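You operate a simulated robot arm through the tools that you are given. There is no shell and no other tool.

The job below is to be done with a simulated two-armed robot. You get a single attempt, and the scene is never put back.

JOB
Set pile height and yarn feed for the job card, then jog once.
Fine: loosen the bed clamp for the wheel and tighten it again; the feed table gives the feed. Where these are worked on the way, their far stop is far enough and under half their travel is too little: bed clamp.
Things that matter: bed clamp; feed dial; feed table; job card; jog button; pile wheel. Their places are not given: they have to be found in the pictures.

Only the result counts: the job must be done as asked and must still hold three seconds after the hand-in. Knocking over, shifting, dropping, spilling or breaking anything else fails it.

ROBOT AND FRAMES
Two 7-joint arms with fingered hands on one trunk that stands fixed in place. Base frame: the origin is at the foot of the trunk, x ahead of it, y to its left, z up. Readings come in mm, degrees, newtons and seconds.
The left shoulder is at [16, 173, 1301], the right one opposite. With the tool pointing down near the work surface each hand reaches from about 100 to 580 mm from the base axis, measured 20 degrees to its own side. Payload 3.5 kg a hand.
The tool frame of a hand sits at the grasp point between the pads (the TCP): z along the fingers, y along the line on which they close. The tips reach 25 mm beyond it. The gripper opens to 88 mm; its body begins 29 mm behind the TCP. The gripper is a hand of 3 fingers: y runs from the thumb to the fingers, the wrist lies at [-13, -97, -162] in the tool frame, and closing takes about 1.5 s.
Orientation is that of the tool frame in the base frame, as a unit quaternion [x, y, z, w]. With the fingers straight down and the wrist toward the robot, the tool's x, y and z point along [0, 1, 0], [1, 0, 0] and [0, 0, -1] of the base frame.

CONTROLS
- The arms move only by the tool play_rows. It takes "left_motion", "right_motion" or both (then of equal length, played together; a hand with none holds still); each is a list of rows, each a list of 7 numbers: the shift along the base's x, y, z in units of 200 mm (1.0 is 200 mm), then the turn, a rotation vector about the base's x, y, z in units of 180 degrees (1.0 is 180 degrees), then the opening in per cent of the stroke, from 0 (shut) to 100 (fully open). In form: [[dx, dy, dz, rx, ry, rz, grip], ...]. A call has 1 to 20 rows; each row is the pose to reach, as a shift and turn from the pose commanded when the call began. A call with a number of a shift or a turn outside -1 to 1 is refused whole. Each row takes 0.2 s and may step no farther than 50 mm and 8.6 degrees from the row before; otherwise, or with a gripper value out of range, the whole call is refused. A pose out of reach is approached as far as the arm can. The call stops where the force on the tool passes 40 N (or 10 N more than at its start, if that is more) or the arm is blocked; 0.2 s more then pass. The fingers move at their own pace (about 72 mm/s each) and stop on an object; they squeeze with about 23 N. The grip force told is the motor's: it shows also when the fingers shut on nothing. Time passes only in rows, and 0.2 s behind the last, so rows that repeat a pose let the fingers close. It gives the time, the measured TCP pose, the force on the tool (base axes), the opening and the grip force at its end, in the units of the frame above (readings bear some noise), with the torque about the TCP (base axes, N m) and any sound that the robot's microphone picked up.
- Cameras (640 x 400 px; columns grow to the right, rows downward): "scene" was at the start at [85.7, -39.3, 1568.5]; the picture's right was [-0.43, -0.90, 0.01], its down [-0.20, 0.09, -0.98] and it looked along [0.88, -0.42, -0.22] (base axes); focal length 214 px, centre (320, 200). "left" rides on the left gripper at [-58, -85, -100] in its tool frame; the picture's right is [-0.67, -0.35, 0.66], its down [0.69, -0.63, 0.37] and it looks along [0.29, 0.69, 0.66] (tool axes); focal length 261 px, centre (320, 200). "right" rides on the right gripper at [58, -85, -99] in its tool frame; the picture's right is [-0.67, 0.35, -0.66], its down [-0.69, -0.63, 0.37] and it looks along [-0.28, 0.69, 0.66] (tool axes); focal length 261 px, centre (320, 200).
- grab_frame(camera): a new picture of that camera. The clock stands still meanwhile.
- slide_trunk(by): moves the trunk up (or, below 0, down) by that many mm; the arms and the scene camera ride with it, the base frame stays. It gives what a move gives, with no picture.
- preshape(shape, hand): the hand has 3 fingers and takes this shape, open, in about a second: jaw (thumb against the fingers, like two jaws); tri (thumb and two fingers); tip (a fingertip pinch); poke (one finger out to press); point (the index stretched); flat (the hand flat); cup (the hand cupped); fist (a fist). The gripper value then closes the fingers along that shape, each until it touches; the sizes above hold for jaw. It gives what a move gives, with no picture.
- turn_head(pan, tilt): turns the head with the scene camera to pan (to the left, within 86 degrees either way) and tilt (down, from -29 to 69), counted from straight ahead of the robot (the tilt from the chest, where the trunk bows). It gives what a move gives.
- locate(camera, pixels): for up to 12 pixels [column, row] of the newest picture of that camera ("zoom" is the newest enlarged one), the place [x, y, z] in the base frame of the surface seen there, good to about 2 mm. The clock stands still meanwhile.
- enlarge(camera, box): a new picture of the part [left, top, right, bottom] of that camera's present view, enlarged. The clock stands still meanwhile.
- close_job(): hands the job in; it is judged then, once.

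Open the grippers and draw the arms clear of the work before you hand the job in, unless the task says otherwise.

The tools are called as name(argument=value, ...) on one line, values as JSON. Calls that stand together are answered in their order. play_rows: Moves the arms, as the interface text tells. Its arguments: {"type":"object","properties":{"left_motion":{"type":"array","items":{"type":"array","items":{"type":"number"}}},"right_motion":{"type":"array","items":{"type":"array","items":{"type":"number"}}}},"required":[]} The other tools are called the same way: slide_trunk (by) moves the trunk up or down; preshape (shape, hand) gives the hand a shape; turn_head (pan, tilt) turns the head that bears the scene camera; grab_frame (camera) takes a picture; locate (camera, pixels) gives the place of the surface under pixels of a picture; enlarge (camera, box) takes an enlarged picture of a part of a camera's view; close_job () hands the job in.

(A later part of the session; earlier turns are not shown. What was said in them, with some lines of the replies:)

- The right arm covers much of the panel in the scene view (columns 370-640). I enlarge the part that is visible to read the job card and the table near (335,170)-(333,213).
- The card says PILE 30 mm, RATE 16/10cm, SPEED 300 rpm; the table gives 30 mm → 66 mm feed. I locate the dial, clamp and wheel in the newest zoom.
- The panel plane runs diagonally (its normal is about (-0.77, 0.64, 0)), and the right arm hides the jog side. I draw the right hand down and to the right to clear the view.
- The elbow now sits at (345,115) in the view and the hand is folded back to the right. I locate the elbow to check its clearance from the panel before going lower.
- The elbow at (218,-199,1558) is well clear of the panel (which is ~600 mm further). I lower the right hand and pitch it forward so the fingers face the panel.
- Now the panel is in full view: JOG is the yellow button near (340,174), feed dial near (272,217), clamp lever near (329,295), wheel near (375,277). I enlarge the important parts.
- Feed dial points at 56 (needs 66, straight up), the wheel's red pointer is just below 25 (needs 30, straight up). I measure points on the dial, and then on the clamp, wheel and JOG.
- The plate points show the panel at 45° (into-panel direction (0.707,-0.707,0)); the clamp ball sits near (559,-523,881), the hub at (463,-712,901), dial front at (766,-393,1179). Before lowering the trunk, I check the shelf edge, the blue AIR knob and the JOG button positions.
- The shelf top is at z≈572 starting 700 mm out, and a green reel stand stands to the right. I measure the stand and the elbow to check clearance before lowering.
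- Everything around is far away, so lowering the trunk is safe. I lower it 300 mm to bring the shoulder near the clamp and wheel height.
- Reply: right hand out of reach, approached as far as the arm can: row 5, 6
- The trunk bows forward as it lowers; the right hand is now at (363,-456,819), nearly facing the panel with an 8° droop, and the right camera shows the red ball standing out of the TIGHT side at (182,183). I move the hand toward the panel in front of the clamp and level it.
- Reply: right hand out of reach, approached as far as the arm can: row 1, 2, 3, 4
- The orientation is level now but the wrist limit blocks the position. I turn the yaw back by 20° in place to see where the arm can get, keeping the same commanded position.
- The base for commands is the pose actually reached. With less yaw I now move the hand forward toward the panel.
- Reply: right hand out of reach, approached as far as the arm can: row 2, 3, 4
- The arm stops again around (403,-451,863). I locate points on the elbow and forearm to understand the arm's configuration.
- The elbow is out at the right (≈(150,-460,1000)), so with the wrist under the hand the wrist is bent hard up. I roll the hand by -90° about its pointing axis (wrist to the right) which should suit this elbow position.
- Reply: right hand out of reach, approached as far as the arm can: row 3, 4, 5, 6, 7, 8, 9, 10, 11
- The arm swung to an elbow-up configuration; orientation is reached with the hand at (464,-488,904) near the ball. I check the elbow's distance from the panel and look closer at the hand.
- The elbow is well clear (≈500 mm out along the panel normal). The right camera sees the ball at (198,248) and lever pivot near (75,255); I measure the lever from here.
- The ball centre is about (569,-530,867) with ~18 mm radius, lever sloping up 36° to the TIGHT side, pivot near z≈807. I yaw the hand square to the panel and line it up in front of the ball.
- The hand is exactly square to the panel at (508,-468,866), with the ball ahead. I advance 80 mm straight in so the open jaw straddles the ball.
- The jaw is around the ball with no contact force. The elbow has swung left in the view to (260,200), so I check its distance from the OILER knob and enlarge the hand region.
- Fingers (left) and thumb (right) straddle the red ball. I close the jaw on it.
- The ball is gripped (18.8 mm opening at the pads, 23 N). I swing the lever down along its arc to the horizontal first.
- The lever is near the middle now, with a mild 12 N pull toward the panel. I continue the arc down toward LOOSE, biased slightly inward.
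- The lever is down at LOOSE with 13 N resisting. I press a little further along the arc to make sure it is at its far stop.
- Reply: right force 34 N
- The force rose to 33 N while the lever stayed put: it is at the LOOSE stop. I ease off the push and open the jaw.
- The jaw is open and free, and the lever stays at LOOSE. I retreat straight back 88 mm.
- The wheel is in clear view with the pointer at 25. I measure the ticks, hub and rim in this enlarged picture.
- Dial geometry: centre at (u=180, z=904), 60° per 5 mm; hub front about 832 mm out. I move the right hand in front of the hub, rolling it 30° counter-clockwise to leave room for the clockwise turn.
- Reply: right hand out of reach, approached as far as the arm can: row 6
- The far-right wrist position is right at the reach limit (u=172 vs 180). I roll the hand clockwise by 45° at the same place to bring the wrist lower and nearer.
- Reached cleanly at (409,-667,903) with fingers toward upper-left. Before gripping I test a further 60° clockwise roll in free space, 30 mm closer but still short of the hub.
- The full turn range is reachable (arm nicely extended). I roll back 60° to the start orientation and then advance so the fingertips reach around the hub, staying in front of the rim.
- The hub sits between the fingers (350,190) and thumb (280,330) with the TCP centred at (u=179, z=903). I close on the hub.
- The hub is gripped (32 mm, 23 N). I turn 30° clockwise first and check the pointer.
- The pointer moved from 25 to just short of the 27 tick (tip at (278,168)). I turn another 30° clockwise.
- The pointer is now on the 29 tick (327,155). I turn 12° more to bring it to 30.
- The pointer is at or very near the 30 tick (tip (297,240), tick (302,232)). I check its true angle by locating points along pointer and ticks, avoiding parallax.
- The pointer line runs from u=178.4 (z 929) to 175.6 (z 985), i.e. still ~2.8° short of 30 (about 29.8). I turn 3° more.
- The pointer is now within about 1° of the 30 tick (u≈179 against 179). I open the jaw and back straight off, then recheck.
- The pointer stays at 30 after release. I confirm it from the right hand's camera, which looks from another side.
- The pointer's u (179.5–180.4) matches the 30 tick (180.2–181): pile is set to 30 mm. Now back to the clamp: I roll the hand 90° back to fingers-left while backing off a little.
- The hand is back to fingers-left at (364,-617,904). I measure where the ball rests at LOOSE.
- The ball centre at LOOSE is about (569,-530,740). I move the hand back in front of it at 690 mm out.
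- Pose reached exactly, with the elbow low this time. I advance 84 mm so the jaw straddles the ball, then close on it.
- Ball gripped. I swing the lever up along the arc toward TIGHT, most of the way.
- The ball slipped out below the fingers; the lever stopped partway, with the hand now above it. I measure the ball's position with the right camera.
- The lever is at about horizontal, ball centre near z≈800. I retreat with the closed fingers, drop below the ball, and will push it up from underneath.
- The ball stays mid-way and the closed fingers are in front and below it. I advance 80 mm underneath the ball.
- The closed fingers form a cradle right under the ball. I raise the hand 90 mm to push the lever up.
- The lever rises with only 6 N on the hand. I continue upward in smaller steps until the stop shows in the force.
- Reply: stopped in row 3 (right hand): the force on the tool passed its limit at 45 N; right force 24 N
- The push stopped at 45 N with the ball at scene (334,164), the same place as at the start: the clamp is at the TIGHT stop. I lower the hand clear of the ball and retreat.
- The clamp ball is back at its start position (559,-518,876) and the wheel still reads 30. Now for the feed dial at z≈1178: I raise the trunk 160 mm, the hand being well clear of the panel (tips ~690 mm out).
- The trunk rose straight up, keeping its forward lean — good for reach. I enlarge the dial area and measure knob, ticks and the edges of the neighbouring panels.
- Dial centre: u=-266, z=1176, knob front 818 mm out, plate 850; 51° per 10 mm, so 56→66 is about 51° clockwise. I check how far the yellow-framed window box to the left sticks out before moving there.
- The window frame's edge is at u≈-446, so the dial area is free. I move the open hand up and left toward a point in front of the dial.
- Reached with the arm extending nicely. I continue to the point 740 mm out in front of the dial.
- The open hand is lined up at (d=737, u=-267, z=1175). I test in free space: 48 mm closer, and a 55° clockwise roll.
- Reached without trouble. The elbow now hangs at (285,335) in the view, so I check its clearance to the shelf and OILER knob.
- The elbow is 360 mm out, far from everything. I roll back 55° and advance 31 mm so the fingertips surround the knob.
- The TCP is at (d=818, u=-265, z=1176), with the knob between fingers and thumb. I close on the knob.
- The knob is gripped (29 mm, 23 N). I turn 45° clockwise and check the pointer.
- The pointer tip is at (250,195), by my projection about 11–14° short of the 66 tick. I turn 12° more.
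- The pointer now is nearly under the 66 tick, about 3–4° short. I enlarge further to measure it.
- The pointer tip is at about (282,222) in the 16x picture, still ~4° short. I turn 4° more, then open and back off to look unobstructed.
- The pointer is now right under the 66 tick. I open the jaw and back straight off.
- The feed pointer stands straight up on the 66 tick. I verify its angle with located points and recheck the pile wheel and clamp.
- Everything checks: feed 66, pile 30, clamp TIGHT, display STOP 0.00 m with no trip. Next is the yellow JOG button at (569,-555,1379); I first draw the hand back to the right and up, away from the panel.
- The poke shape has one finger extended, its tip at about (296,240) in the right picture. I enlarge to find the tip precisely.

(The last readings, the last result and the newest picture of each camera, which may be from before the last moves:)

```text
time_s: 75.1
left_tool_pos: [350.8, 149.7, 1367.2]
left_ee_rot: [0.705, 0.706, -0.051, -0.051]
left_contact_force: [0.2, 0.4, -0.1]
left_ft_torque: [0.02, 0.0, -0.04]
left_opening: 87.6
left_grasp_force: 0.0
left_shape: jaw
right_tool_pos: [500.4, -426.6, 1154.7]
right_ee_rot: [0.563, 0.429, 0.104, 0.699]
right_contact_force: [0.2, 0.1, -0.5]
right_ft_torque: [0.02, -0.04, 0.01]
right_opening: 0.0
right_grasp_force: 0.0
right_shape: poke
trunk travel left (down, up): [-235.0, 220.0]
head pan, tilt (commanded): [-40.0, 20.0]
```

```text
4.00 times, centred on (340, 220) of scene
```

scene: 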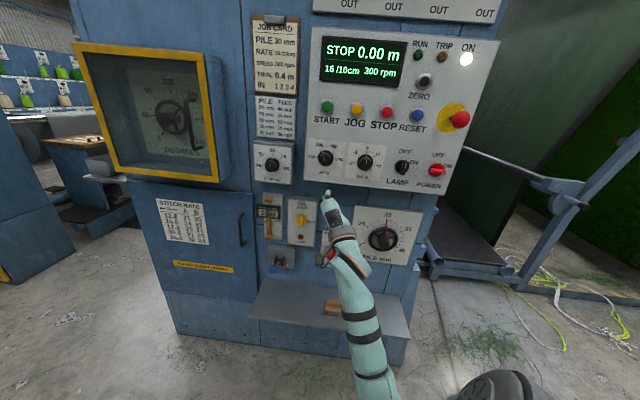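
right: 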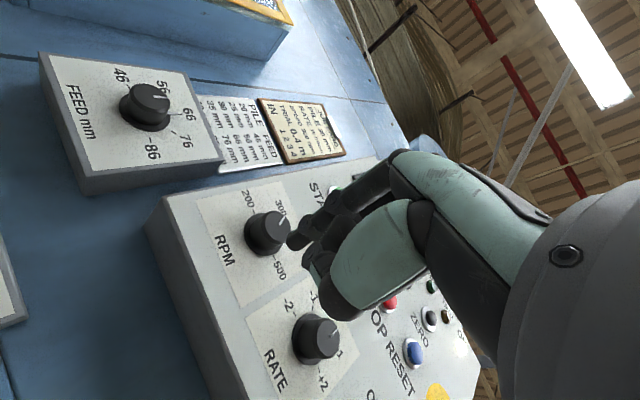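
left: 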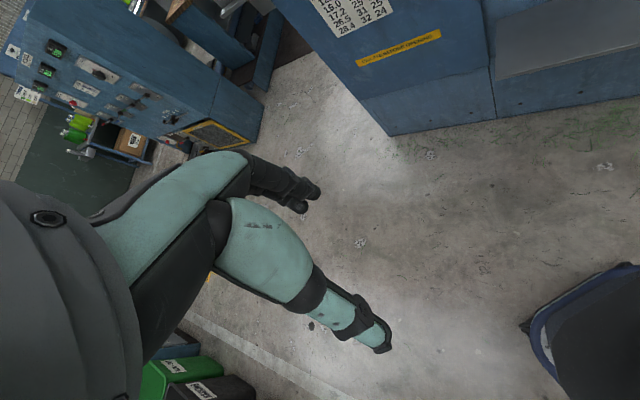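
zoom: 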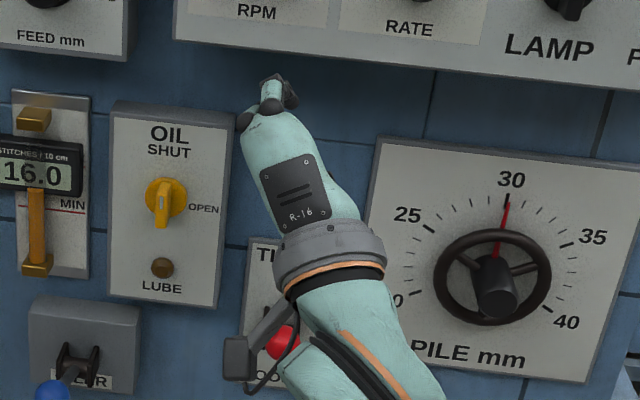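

I locate the extended fingertip in both views.

locate(camera="zoom", pixels=[[265, 82], [270, 95], [285, 92], [290, 100], [245, 120], [262, 105], [277, 80]])

locate(camera="right", pixels=[[292, 243], [290, 240], [296, 238], [300, 245], [306, 245], [305, 260], [312, 262], [320, 225], [330, 210]])

```text
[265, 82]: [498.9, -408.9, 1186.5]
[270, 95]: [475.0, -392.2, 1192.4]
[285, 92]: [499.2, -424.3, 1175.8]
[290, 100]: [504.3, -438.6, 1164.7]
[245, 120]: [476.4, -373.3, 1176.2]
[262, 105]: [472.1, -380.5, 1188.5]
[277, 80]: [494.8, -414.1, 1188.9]
```

```text
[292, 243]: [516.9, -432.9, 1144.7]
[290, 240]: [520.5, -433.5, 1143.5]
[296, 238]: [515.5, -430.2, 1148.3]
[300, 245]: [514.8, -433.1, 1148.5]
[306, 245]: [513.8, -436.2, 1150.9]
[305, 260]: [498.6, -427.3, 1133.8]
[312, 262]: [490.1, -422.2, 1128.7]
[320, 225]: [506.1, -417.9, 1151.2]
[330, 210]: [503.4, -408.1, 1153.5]
```

The fingertip lies close to the tool axis, about 20 mm beyond the TCP. I raise the trunk 170 mm to bring the arm to the JOG button's height, the hand being over 100 mm clear of the panel.

slide_trunk(by=170)

grab_frame(camera="scene")

grab_frame(camera="right")

```text
time_s: 77.0
left_tool_pos: [352.5, 148.6, 1536.7]
left_ee_rot: [0.705, 0.705, -0.051, -0.051]
left_contact_force: [-0.6, -0.1, -0.6]
left_ft_torque: [-0.02, -0.01, 0.0]
left_opening: 87.7
left_grasp_force: 0.1
left_shape: jaw
right_tool_pos: [502.1, -426.6, 1327.1]
right_ee_rot: [0.563, 0.429, 0.104, 0.699]
right_contact_force: [0.0, 0.2, -0.3]
right_ft_torque: [0.03, -0.03, 0.02]
right_opening: 0.1
right_grasp_force: 0.1
right_shape: poke
trunk travel left (down, up): [-405.0, 50.0]
head pan, tilt (commanded): [-40.0, 20.0]
```

```text
taken
```

scene: 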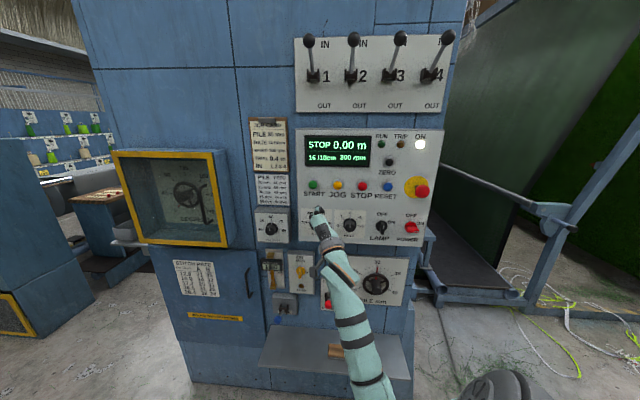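

```text
taken
```

right: 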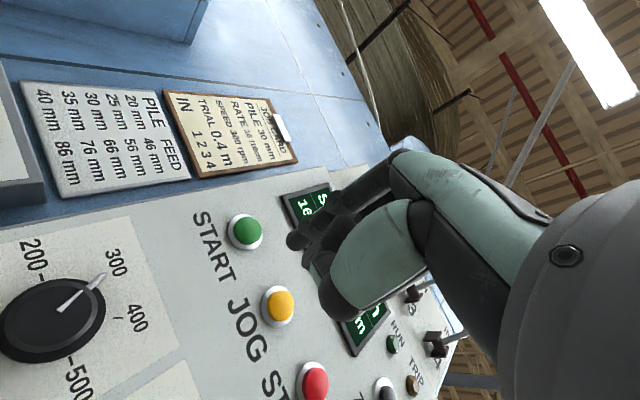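

The JOG button is visible at (278,307) in the right picture and (337,185) in the scene. I measure it again from here.

locate(camera="right", pixels=[[279, 305], [270, 305], [288, 305], [279, 297], [279, 315], [262, 305], [245, 230], [315, 383], [230, 290]])

enlarge(camera="scene", box=[300, 165, 380, 215])

locate(camera="zoom", pixels=[[294, 162], [290, 155], [298, 168], [310, 185], [107, 158]])

```text
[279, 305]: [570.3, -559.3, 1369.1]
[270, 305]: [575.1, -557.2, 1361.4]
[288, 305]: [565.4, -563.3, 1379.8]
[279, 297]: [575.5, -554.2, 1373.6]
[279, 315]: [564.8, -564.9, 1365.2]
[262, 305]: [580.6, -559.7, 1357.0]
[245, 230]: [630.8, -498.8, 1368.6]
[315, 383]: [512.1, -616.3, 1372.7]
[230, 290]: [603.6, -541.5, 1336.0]
```

```text
8.00 times, centred on (340, 190) of scene
```

zoom: 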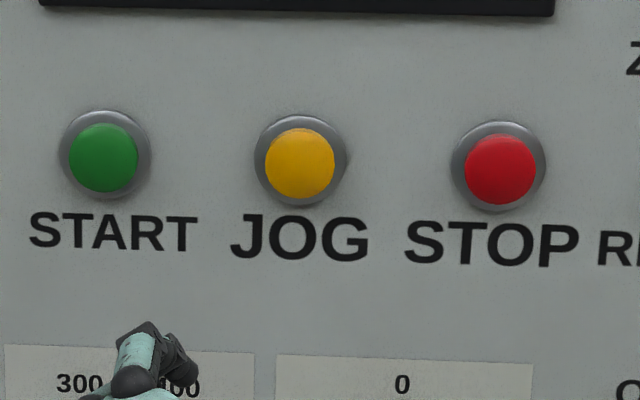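

```text
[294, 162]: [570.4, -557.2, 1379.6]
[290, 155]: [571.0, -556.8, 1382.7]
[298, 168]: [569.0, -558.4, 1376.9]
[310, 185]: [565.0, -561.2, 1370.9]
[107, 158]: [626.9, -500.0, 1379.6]
```

The two cameras disagree by ~10 mm in z for JOG (scene 1379, right 1369), maybe because the trunk was still settling. I let a short moment pass and measure again.

play_rows(right_motion=[[0, 0, 0, 0, 0, 0, 0], [0, 0, 0, 0, 0, 0, 0], [0, 0, 0, 0, 0, 0, 0]])

grab_frame(camera="right")

grab_frame(camera="scene")

locate(camera="right", pixels=[[279, 305], [245, 230], [315, 383], [262, 305], [230, 290], [240, 125]])

locate(camera="scene", pixels=[[337, 185], [313, 184], [363, 186], [320, 195], [333, 198], [320, 211], [316, 212]])

```text
time_s: 77.8
left_tool_pos: [351.8, 148.8, 1538.1]
left_ee_rot: [0.705, 0.705, -0.051, -0.051]
left_contact_force: [-0.1, 0.2, 0.4]
left_ft_torque: [-0.01, 0.0, -0.04]
left_opening: 87.6
left_grasp_force: 0.1
left_shape: jaw
right_tool_pos: [500.1, -426.6, 1326.8]
right_ee_rot: [0.563, 0.429, 0.103, 0.699]
right_contact_force: [-0.2, 0.6, 0.0]
right_ft_torque: [0.01, 0.03, 0.01]
right_opening: 0.0
right_grasp_force: 0.1
right_shape: poke
trunk travel left (down, up): [-405.0, 50.0]
head pan, tilt (commanded): [-40.0, 20.0]
```

```text
taken
```

right: 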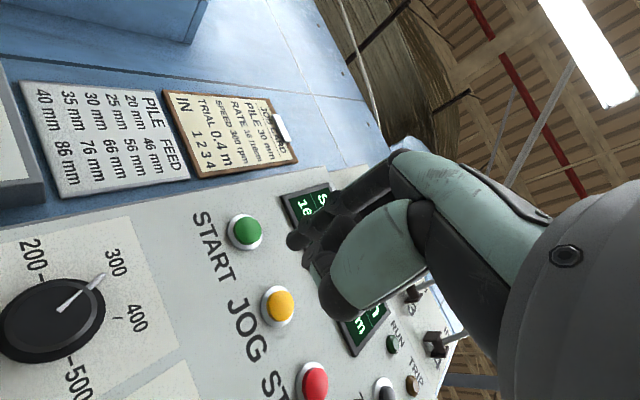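

```text
taken
```

scene: 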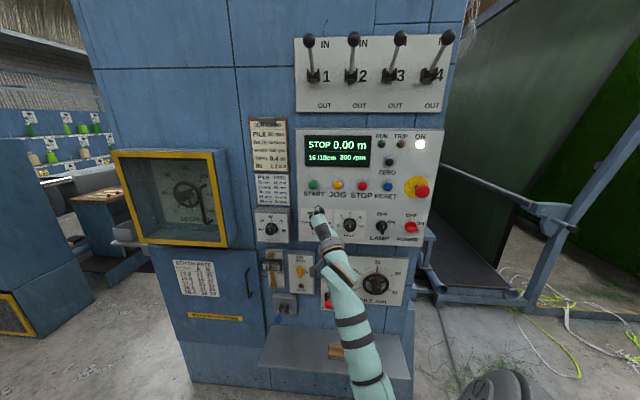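

```text
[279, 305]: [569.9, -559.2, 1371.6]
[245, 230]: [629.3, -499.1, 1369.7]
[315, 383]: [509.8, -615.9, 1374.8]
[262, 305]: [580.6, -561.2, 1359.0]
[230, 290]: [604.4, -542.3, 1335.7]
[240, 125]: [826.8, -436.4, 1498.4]
```

```text
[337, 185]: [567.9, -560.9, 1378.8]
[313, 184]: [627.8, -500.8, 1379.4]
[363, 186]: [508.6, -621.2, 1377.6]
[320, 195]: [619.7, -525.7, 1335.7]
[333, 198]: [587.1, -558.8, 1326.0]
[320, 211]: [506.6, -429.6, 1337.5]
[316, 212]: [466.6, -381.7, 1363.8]
```

The offset persists, so I enlarge the right view to place the button's centre more exactly.

enlarge(camera="right", box=[220, 200, 348, 280])

enlarge(camera="right", box=[240, 270, 320, 320])

locate(camera="zoom", pixels=[[310, 280], [250, 280], [380, 280], [310, 200], [310, 350], [340, 260], [360, 240], [180, 280]])

```text
5.00 times, centred on (284, 240) of right
```

zoom: 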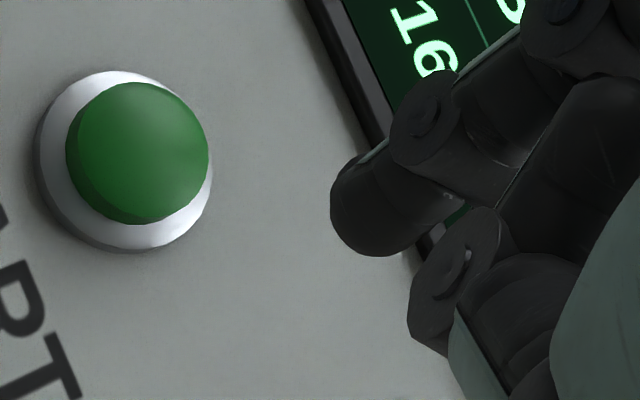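

```text
8.00 times, centred on (280, 295) of right
```

zoom: 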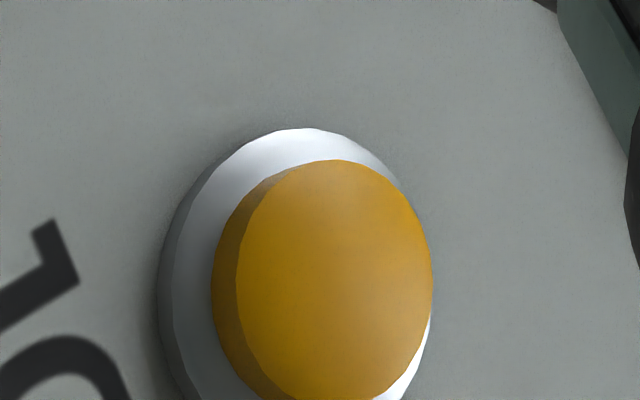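

```text
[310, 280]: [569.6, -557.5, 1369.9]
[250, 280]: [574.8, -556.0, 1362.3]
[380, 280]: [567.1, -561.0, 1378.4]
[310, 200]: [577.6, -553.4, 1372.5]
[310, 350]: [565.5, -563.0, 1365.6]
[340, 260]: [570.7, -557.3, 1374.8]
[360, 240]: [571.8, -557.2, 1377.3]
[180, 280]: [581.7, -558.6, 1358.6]
```

The JOG face centre is near u=-8, z≈1375, front 798 mm out; the poke finger sits ~10 mm along tool x (left and down). I move to about 30 mm short of contact and then check the alignment.

play_rows(right_motion=[[0.033, -0.126, 0.067, 0, 0, 0, 0], [0.066, -0.252, 0.133, 0, 0, 0, 0], [0.099, -0.378, 0.2, 0, 0, 0, 0], [0.131, -0.5035, 0.266, 0, 0, 0, 0], [0.131, -0.5035, 0.266, 0, 0, 0, 0]])

enlarge(camera="scene", box=[300, 165, 380, 215])

grab_frame(camera="right")

```text
time_s: 79.0
left_tool_pos: [350.4, 149.0, 1536.6]
left_ee_rot: [0.705, 0.706, -0.051, -0.051]
left_contact_force: [-0.1, -0.9, 0.6]
left_ft_torque: [0.0, -0.01, -0.02]
left_opening: 87.5
left_grasp_force: 0.0
left_shape: jaw
right_tool_pos: [526.4, -527.4, 1377.8]
right_ee_rot: [0.563, 0.429, 0.103, 0.699]
right_contact_force: [0.3, 0.2, -0.5]
right_ft_torque: [0.02, -0.01, -0.01]
right_opening: 0.0
right_grasp_force: 0.0
right_shape: poke
trunk travel left (down, up): [-405.0, 50.0]
head pan, tilt (commanded): [-40.0, 20.0]
```

```text
8.00 times, centred on (340, 190) of scene
```

zoom: 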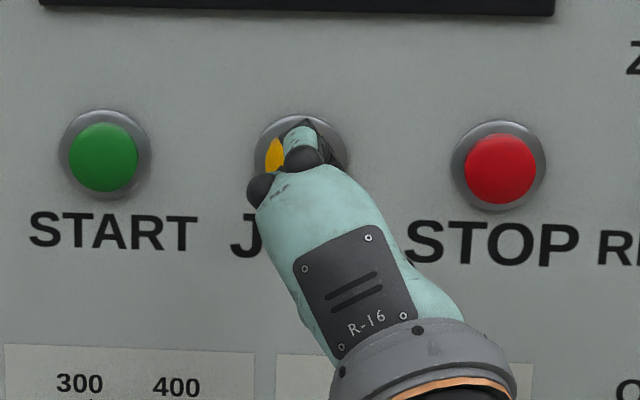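

```text
taken
```

right: 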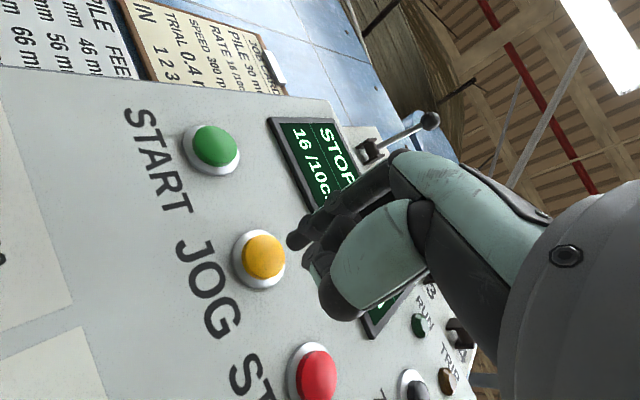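

In the right picture the fingertip (≈(290,240)) and the button (264,256) project to the same tool-axis offset within 2–3 mm, with ~29 mm to go. I advance gently, slowing near contact.

play_rows(right_motion=[[0.035, -0.035, 0, 0, 0, 0, 0], [0.07, -0.07, 0, 0, 0, 0, 0], [0.085, -0.085, 0, 0, 0, 0, 0], [0.095, -0.095, 0, 0, 0, 0, 0]])

grab_frame(camera="right")

enlarge(camera="scene", box=[300, 130, 400, 215])

```text
time_s: 80.0
left_tool_pos: [352.7, 148.9, 1537.8]
left_ee_rot: [0.705, 0.705, -0.051, -0.05]
left_contact_force: [0.6, -0.3, 0.7]
left_ft_torque: [0.01, -0.03, -0.04]
left_opening: 87.5
left_grasp_force: 0.1
left_shape: jaw
right_tool_pos: [545.7, -546.3, 1378.6]
right_ee_rot: [0.563, 0.429, 0.103, 0.699]
right_contact_force: [0.0, 0.3, -0.2]
right_ft_torque: [0.0, -0.01, 0.0]
right_opening: 0.1
right_grasp_force: 0.0
right_shape: poke
trunk travel left (down, up): [-405.0, 50.0]
head pan, tilt (commanded): [-40.0, 20.0]
```

```text
taken
```

right: 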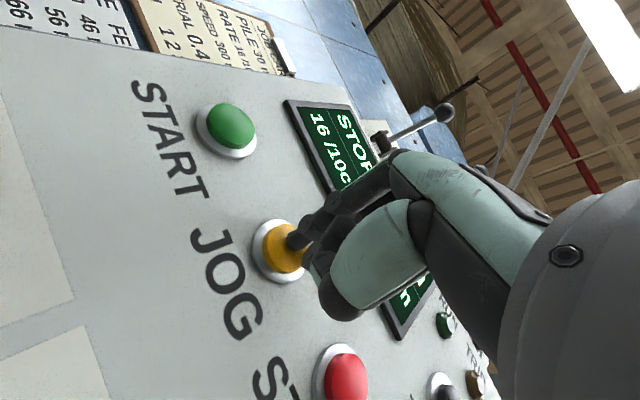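

```text
4.71 times, centred on (350, 172) of scene
```

zoom: 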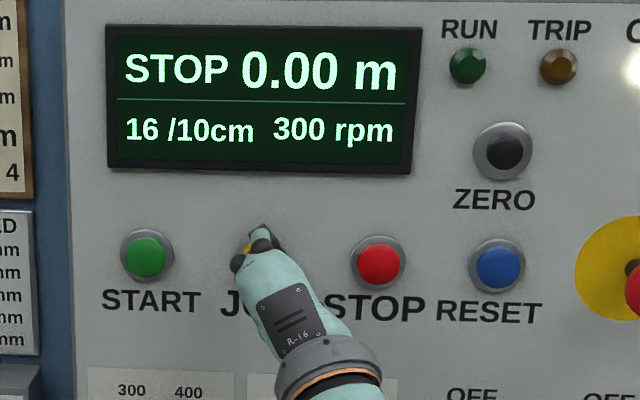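

The fingertip is right at the yellow cap, no force yet, display still STOP 0.00 m. I press in small steps.

play_rows(right_motion=[[0.008, -0.008, 0, 0, 0, 0, 0], [0.016, -0.016, 0, 0, 0, 0, 0], [0.024, -0.024, 0, 0, 0, 0, 0], [0.032, -0.032, 0, 0, 0, 0, 0]])

enlarge(camera="scene", box=[300, 130, 400, 215])

grab_frame(camera="right")

```text
time_s: 81.0
left_tool_pos: [349.1, 150.5, 1538.9]
left_ee_rot: [0.706, 0.705, -0.051, -0.05]
left_contact_force: [-0.1, -0.2, 0.4]
left_ft_torque: [-0.03, 0.0, 0.01]
left_opening: 87.6
left_grasp_force: 0.0
left_shape: jaw
right_tool_pos: [549.8, -550.8, 1379.5]
right_ee_rot: [0.562, 0.428, 0.102, 0.7]
right_contact_force: [-3.9, 5.0, -1.3]
right_ft_torque: [0.01, 0.0, 0.05]
right_opening: 0.0
right_grasp_force: 0.1
right_shape: poke
trunk travel left (down, up): [-405.0, 50.0]
head pan, tilt (commanded): [-40.0, 20.0]
heard: click
```

```text
4.71 times, centred on (350, 172) of scene
```

zoom: 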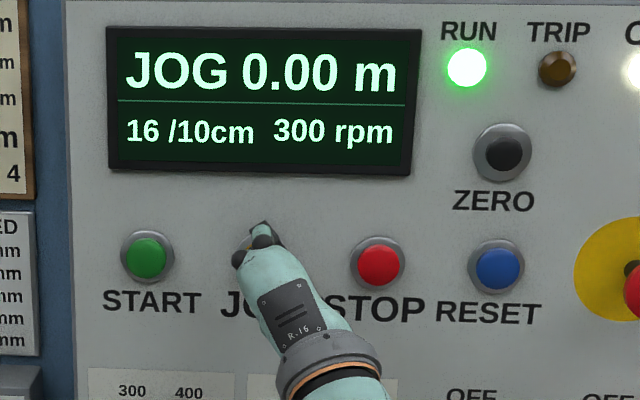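

```text
taken
```

right: 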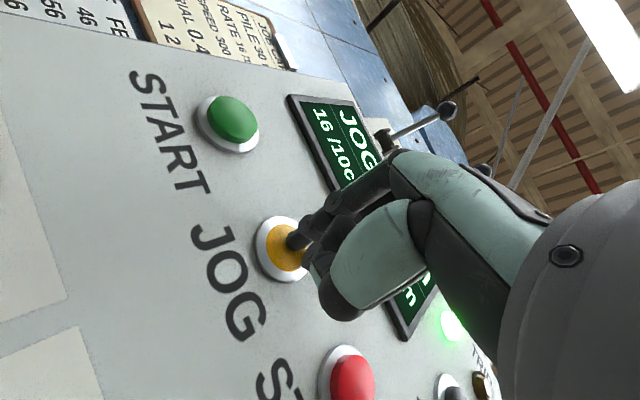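

A click was heard and the display shows JOG with the RUN lamp lit. I hold for a moment and then draw the finger straight back.

play_rows(right_motion=[[0, 0, 0, 0, 0, 0, 0], [0, 0, 0, 0, 0, 0, 0], [-0.05, 0.05, 0, 0, 0, 0, 0], [-0.12, 0.12, 0, 0, 0, 0, 0], [-0.24, 0.24, 0, 0, 0, 0, 0], [-0.36, 0.36, 0, 0, 0, 0, 0], [-0.48, 0.48, 0, 0, 0, 0, 0]])

grab_frame(camera="scene")

enlarge(camera="scene", box=[300, 125, 440, 215])

```text
time_s: 82.6
left_tool_pos: [351.0, 149.9, 1537.5]
left_ee_rot: [0.705, 0.705, -0.051, -0.05]
left_contact_force: [-0.3, -0.6, -0.6]
left_ft_torque: [0.01, 0.01, 0.04]
left_opening: 87.6
left_grasp_force: 0.1
left_shape: jaw
right_tool_pos: [455.6, -454.0, 1380.2]
right_ee_rot: [0.563, 0.428, 0.104, 0.699]
right_contact_force: [-0.3, -0.5, 0.0]
right_ft_torque: [0.01, 0.0, 0.0]
right_opening: 0.0
right_grasp_force: 0.3
right_shape: poke
trunk travel left (down, up): [-405.0, 50.0]
head pan, tilt (commanded): [-40.0, 20.0]
```

```text
taken
```

scene: 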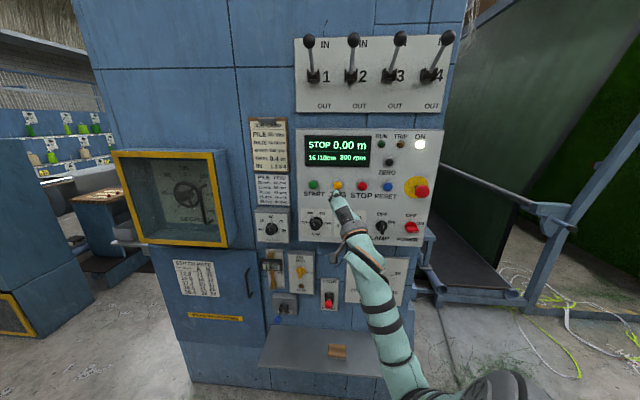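

```text
4.44 times, centred on (370, 170) of scene
```

zoom: 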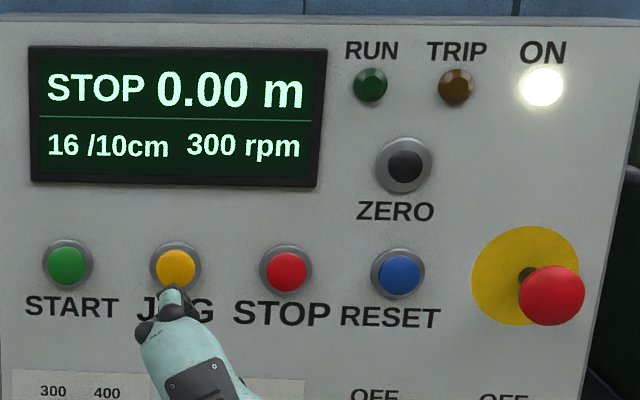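

The jog ran once and the display is back at STOP with no trip. I draw the hand farther back and open it in the jaw shape.

play_rows(right_motion=[[-0.12, 0.06, -0.05, 0, 0, 0, 0], [-0.24, 0.12, -0.1, 0, 0, 0, 0], [-0.36, 0.16, -0.2, 0, 0, 0, 0], [-0.45, 0.16, -0.35, 0, 0, 0, 0], [-0.5, 0.14, -0.5, 0, 0, 0, 0], [-0.5, 0.1, -0.7, 0, 0, 0, 0]])

preshape(shape="jaw", hand="right")

grab_frame(camera="scene")

enlarge(camera="scene", box=[300, 240, 420, 315])

enlarge(camera="scene", box=[245, 200, 345, 262])

```text
time_s: 84.0
left_tool_pos: [351.8, 147.8, 1537.8]
left_ee_rot: [0.705, 0.706, -0.05, -0.05]
left_contact_force: [0.9, 0.4, 0.0]
left_ft_torque: [0.0, -0.02, 0.04]
left_opening: 87.6
left_grasp_force: 0.1
left_shape: jaw
right_tool_pos: [357.7, -437.4, 1240.8]
right_ee_rot: [0.563, 0.428, 0.103, 0.699]
right_contact_force: [0.1, 0.5, 0.3]
right_ft_torque: [0.01, -0.03, -0.01]
right_opening: 0.0
right_grasp_force: 0.0
right_shape: poke
trunk travel left (down, up): [-405.0, 50.0]
head pan, tilt (commanded): [-40.0, 20.0]
```

```text
time_s: 84.9
left_tool_pos: [351.2, 149.0, 1537.7]
left_ee_rot: [0.705, 0.705, -0.051, -0.051]
left_contact_force: [0.0, 0.2, -0.6]
left_ft_torque: [0.0, -0.02, 0.0]
left_opening: 87.7
left_grasp_force: 0.1
left_shape: jaw
right_tool_pos: [356.3, -438.0, 1241.2]
right_ee_rot: [0.563, 0.428, 0.102, 0.699]
right_contact_force: [0.7, 0.0, 0.9]
right_ft_torque: [0.03, 0.0, 0.02]
right_opening: 88.0
right_grasp_force: 0.1
right_shape: jaw
trunk travel left (down, up): [-405.0, 50.0]
head pan, tilt (commanded): [-40.0, 20.0]
```

```text
taken
```

scene: 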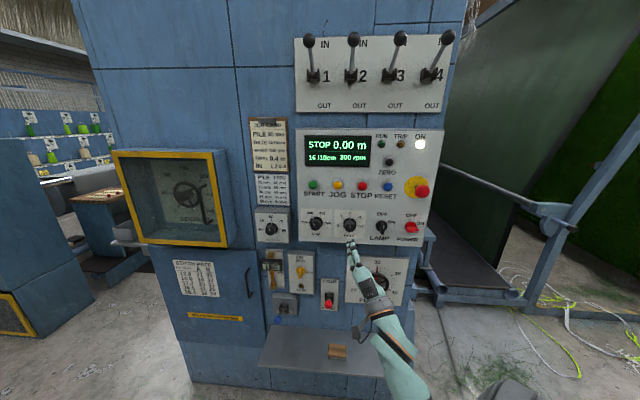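

```text
5.33 times, centred on (360, 278) of scene
```

zoom: 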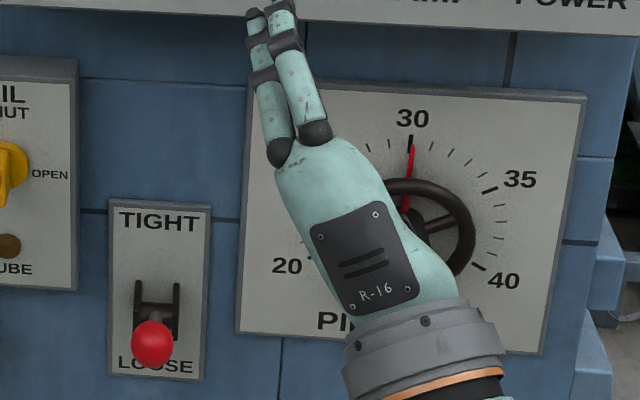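

```text
6.40 times, centred on (295, 231) of scene
```

zoom: 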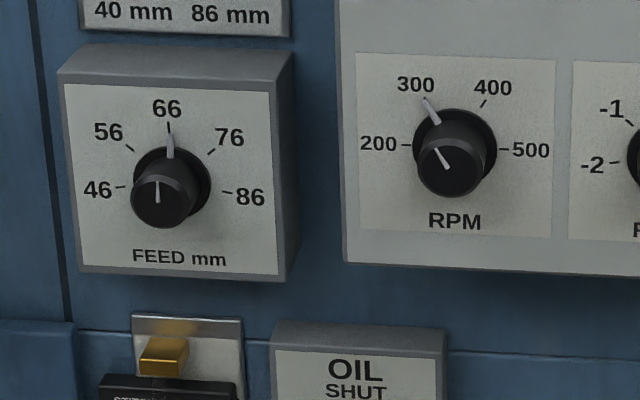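

All settings hold: pile pointer on 30, feed pointer on 66, clamp lever at its TIGHT position, display at STOP after a single jog, and both hands are open and clear. I hand in the job.

close_job()

```text
The job is handed in.
```

I set the pile height and yarn feed for the job card and jogged once. The job is handed in, but I haven't seen the judge's verdict.

- **Pile height:** the wheel pointer is on 30 mm. I loosened the bed clamp all the way to its stop first, and pushed it back up to its TIGHT stop afterwards. The lever is back where it was at the start.
- **Yarn feed:** the dial is on 66 mm, the feed table's value for 30 mm pile.
- **Jog:** one press of the JOG button. It clicked, the display showed JOG with the RUN lamp lit, and it went back to STOP with no trip. The length readout still showed 0.00 m afterwards.

While I was tightening the clamp, the lever's ball slipped out of the grip about halfway. I finished by pushing it up from below until it hit the stop. I saw nothing else shifted or knocked, and both hands are open and clear of the panel.
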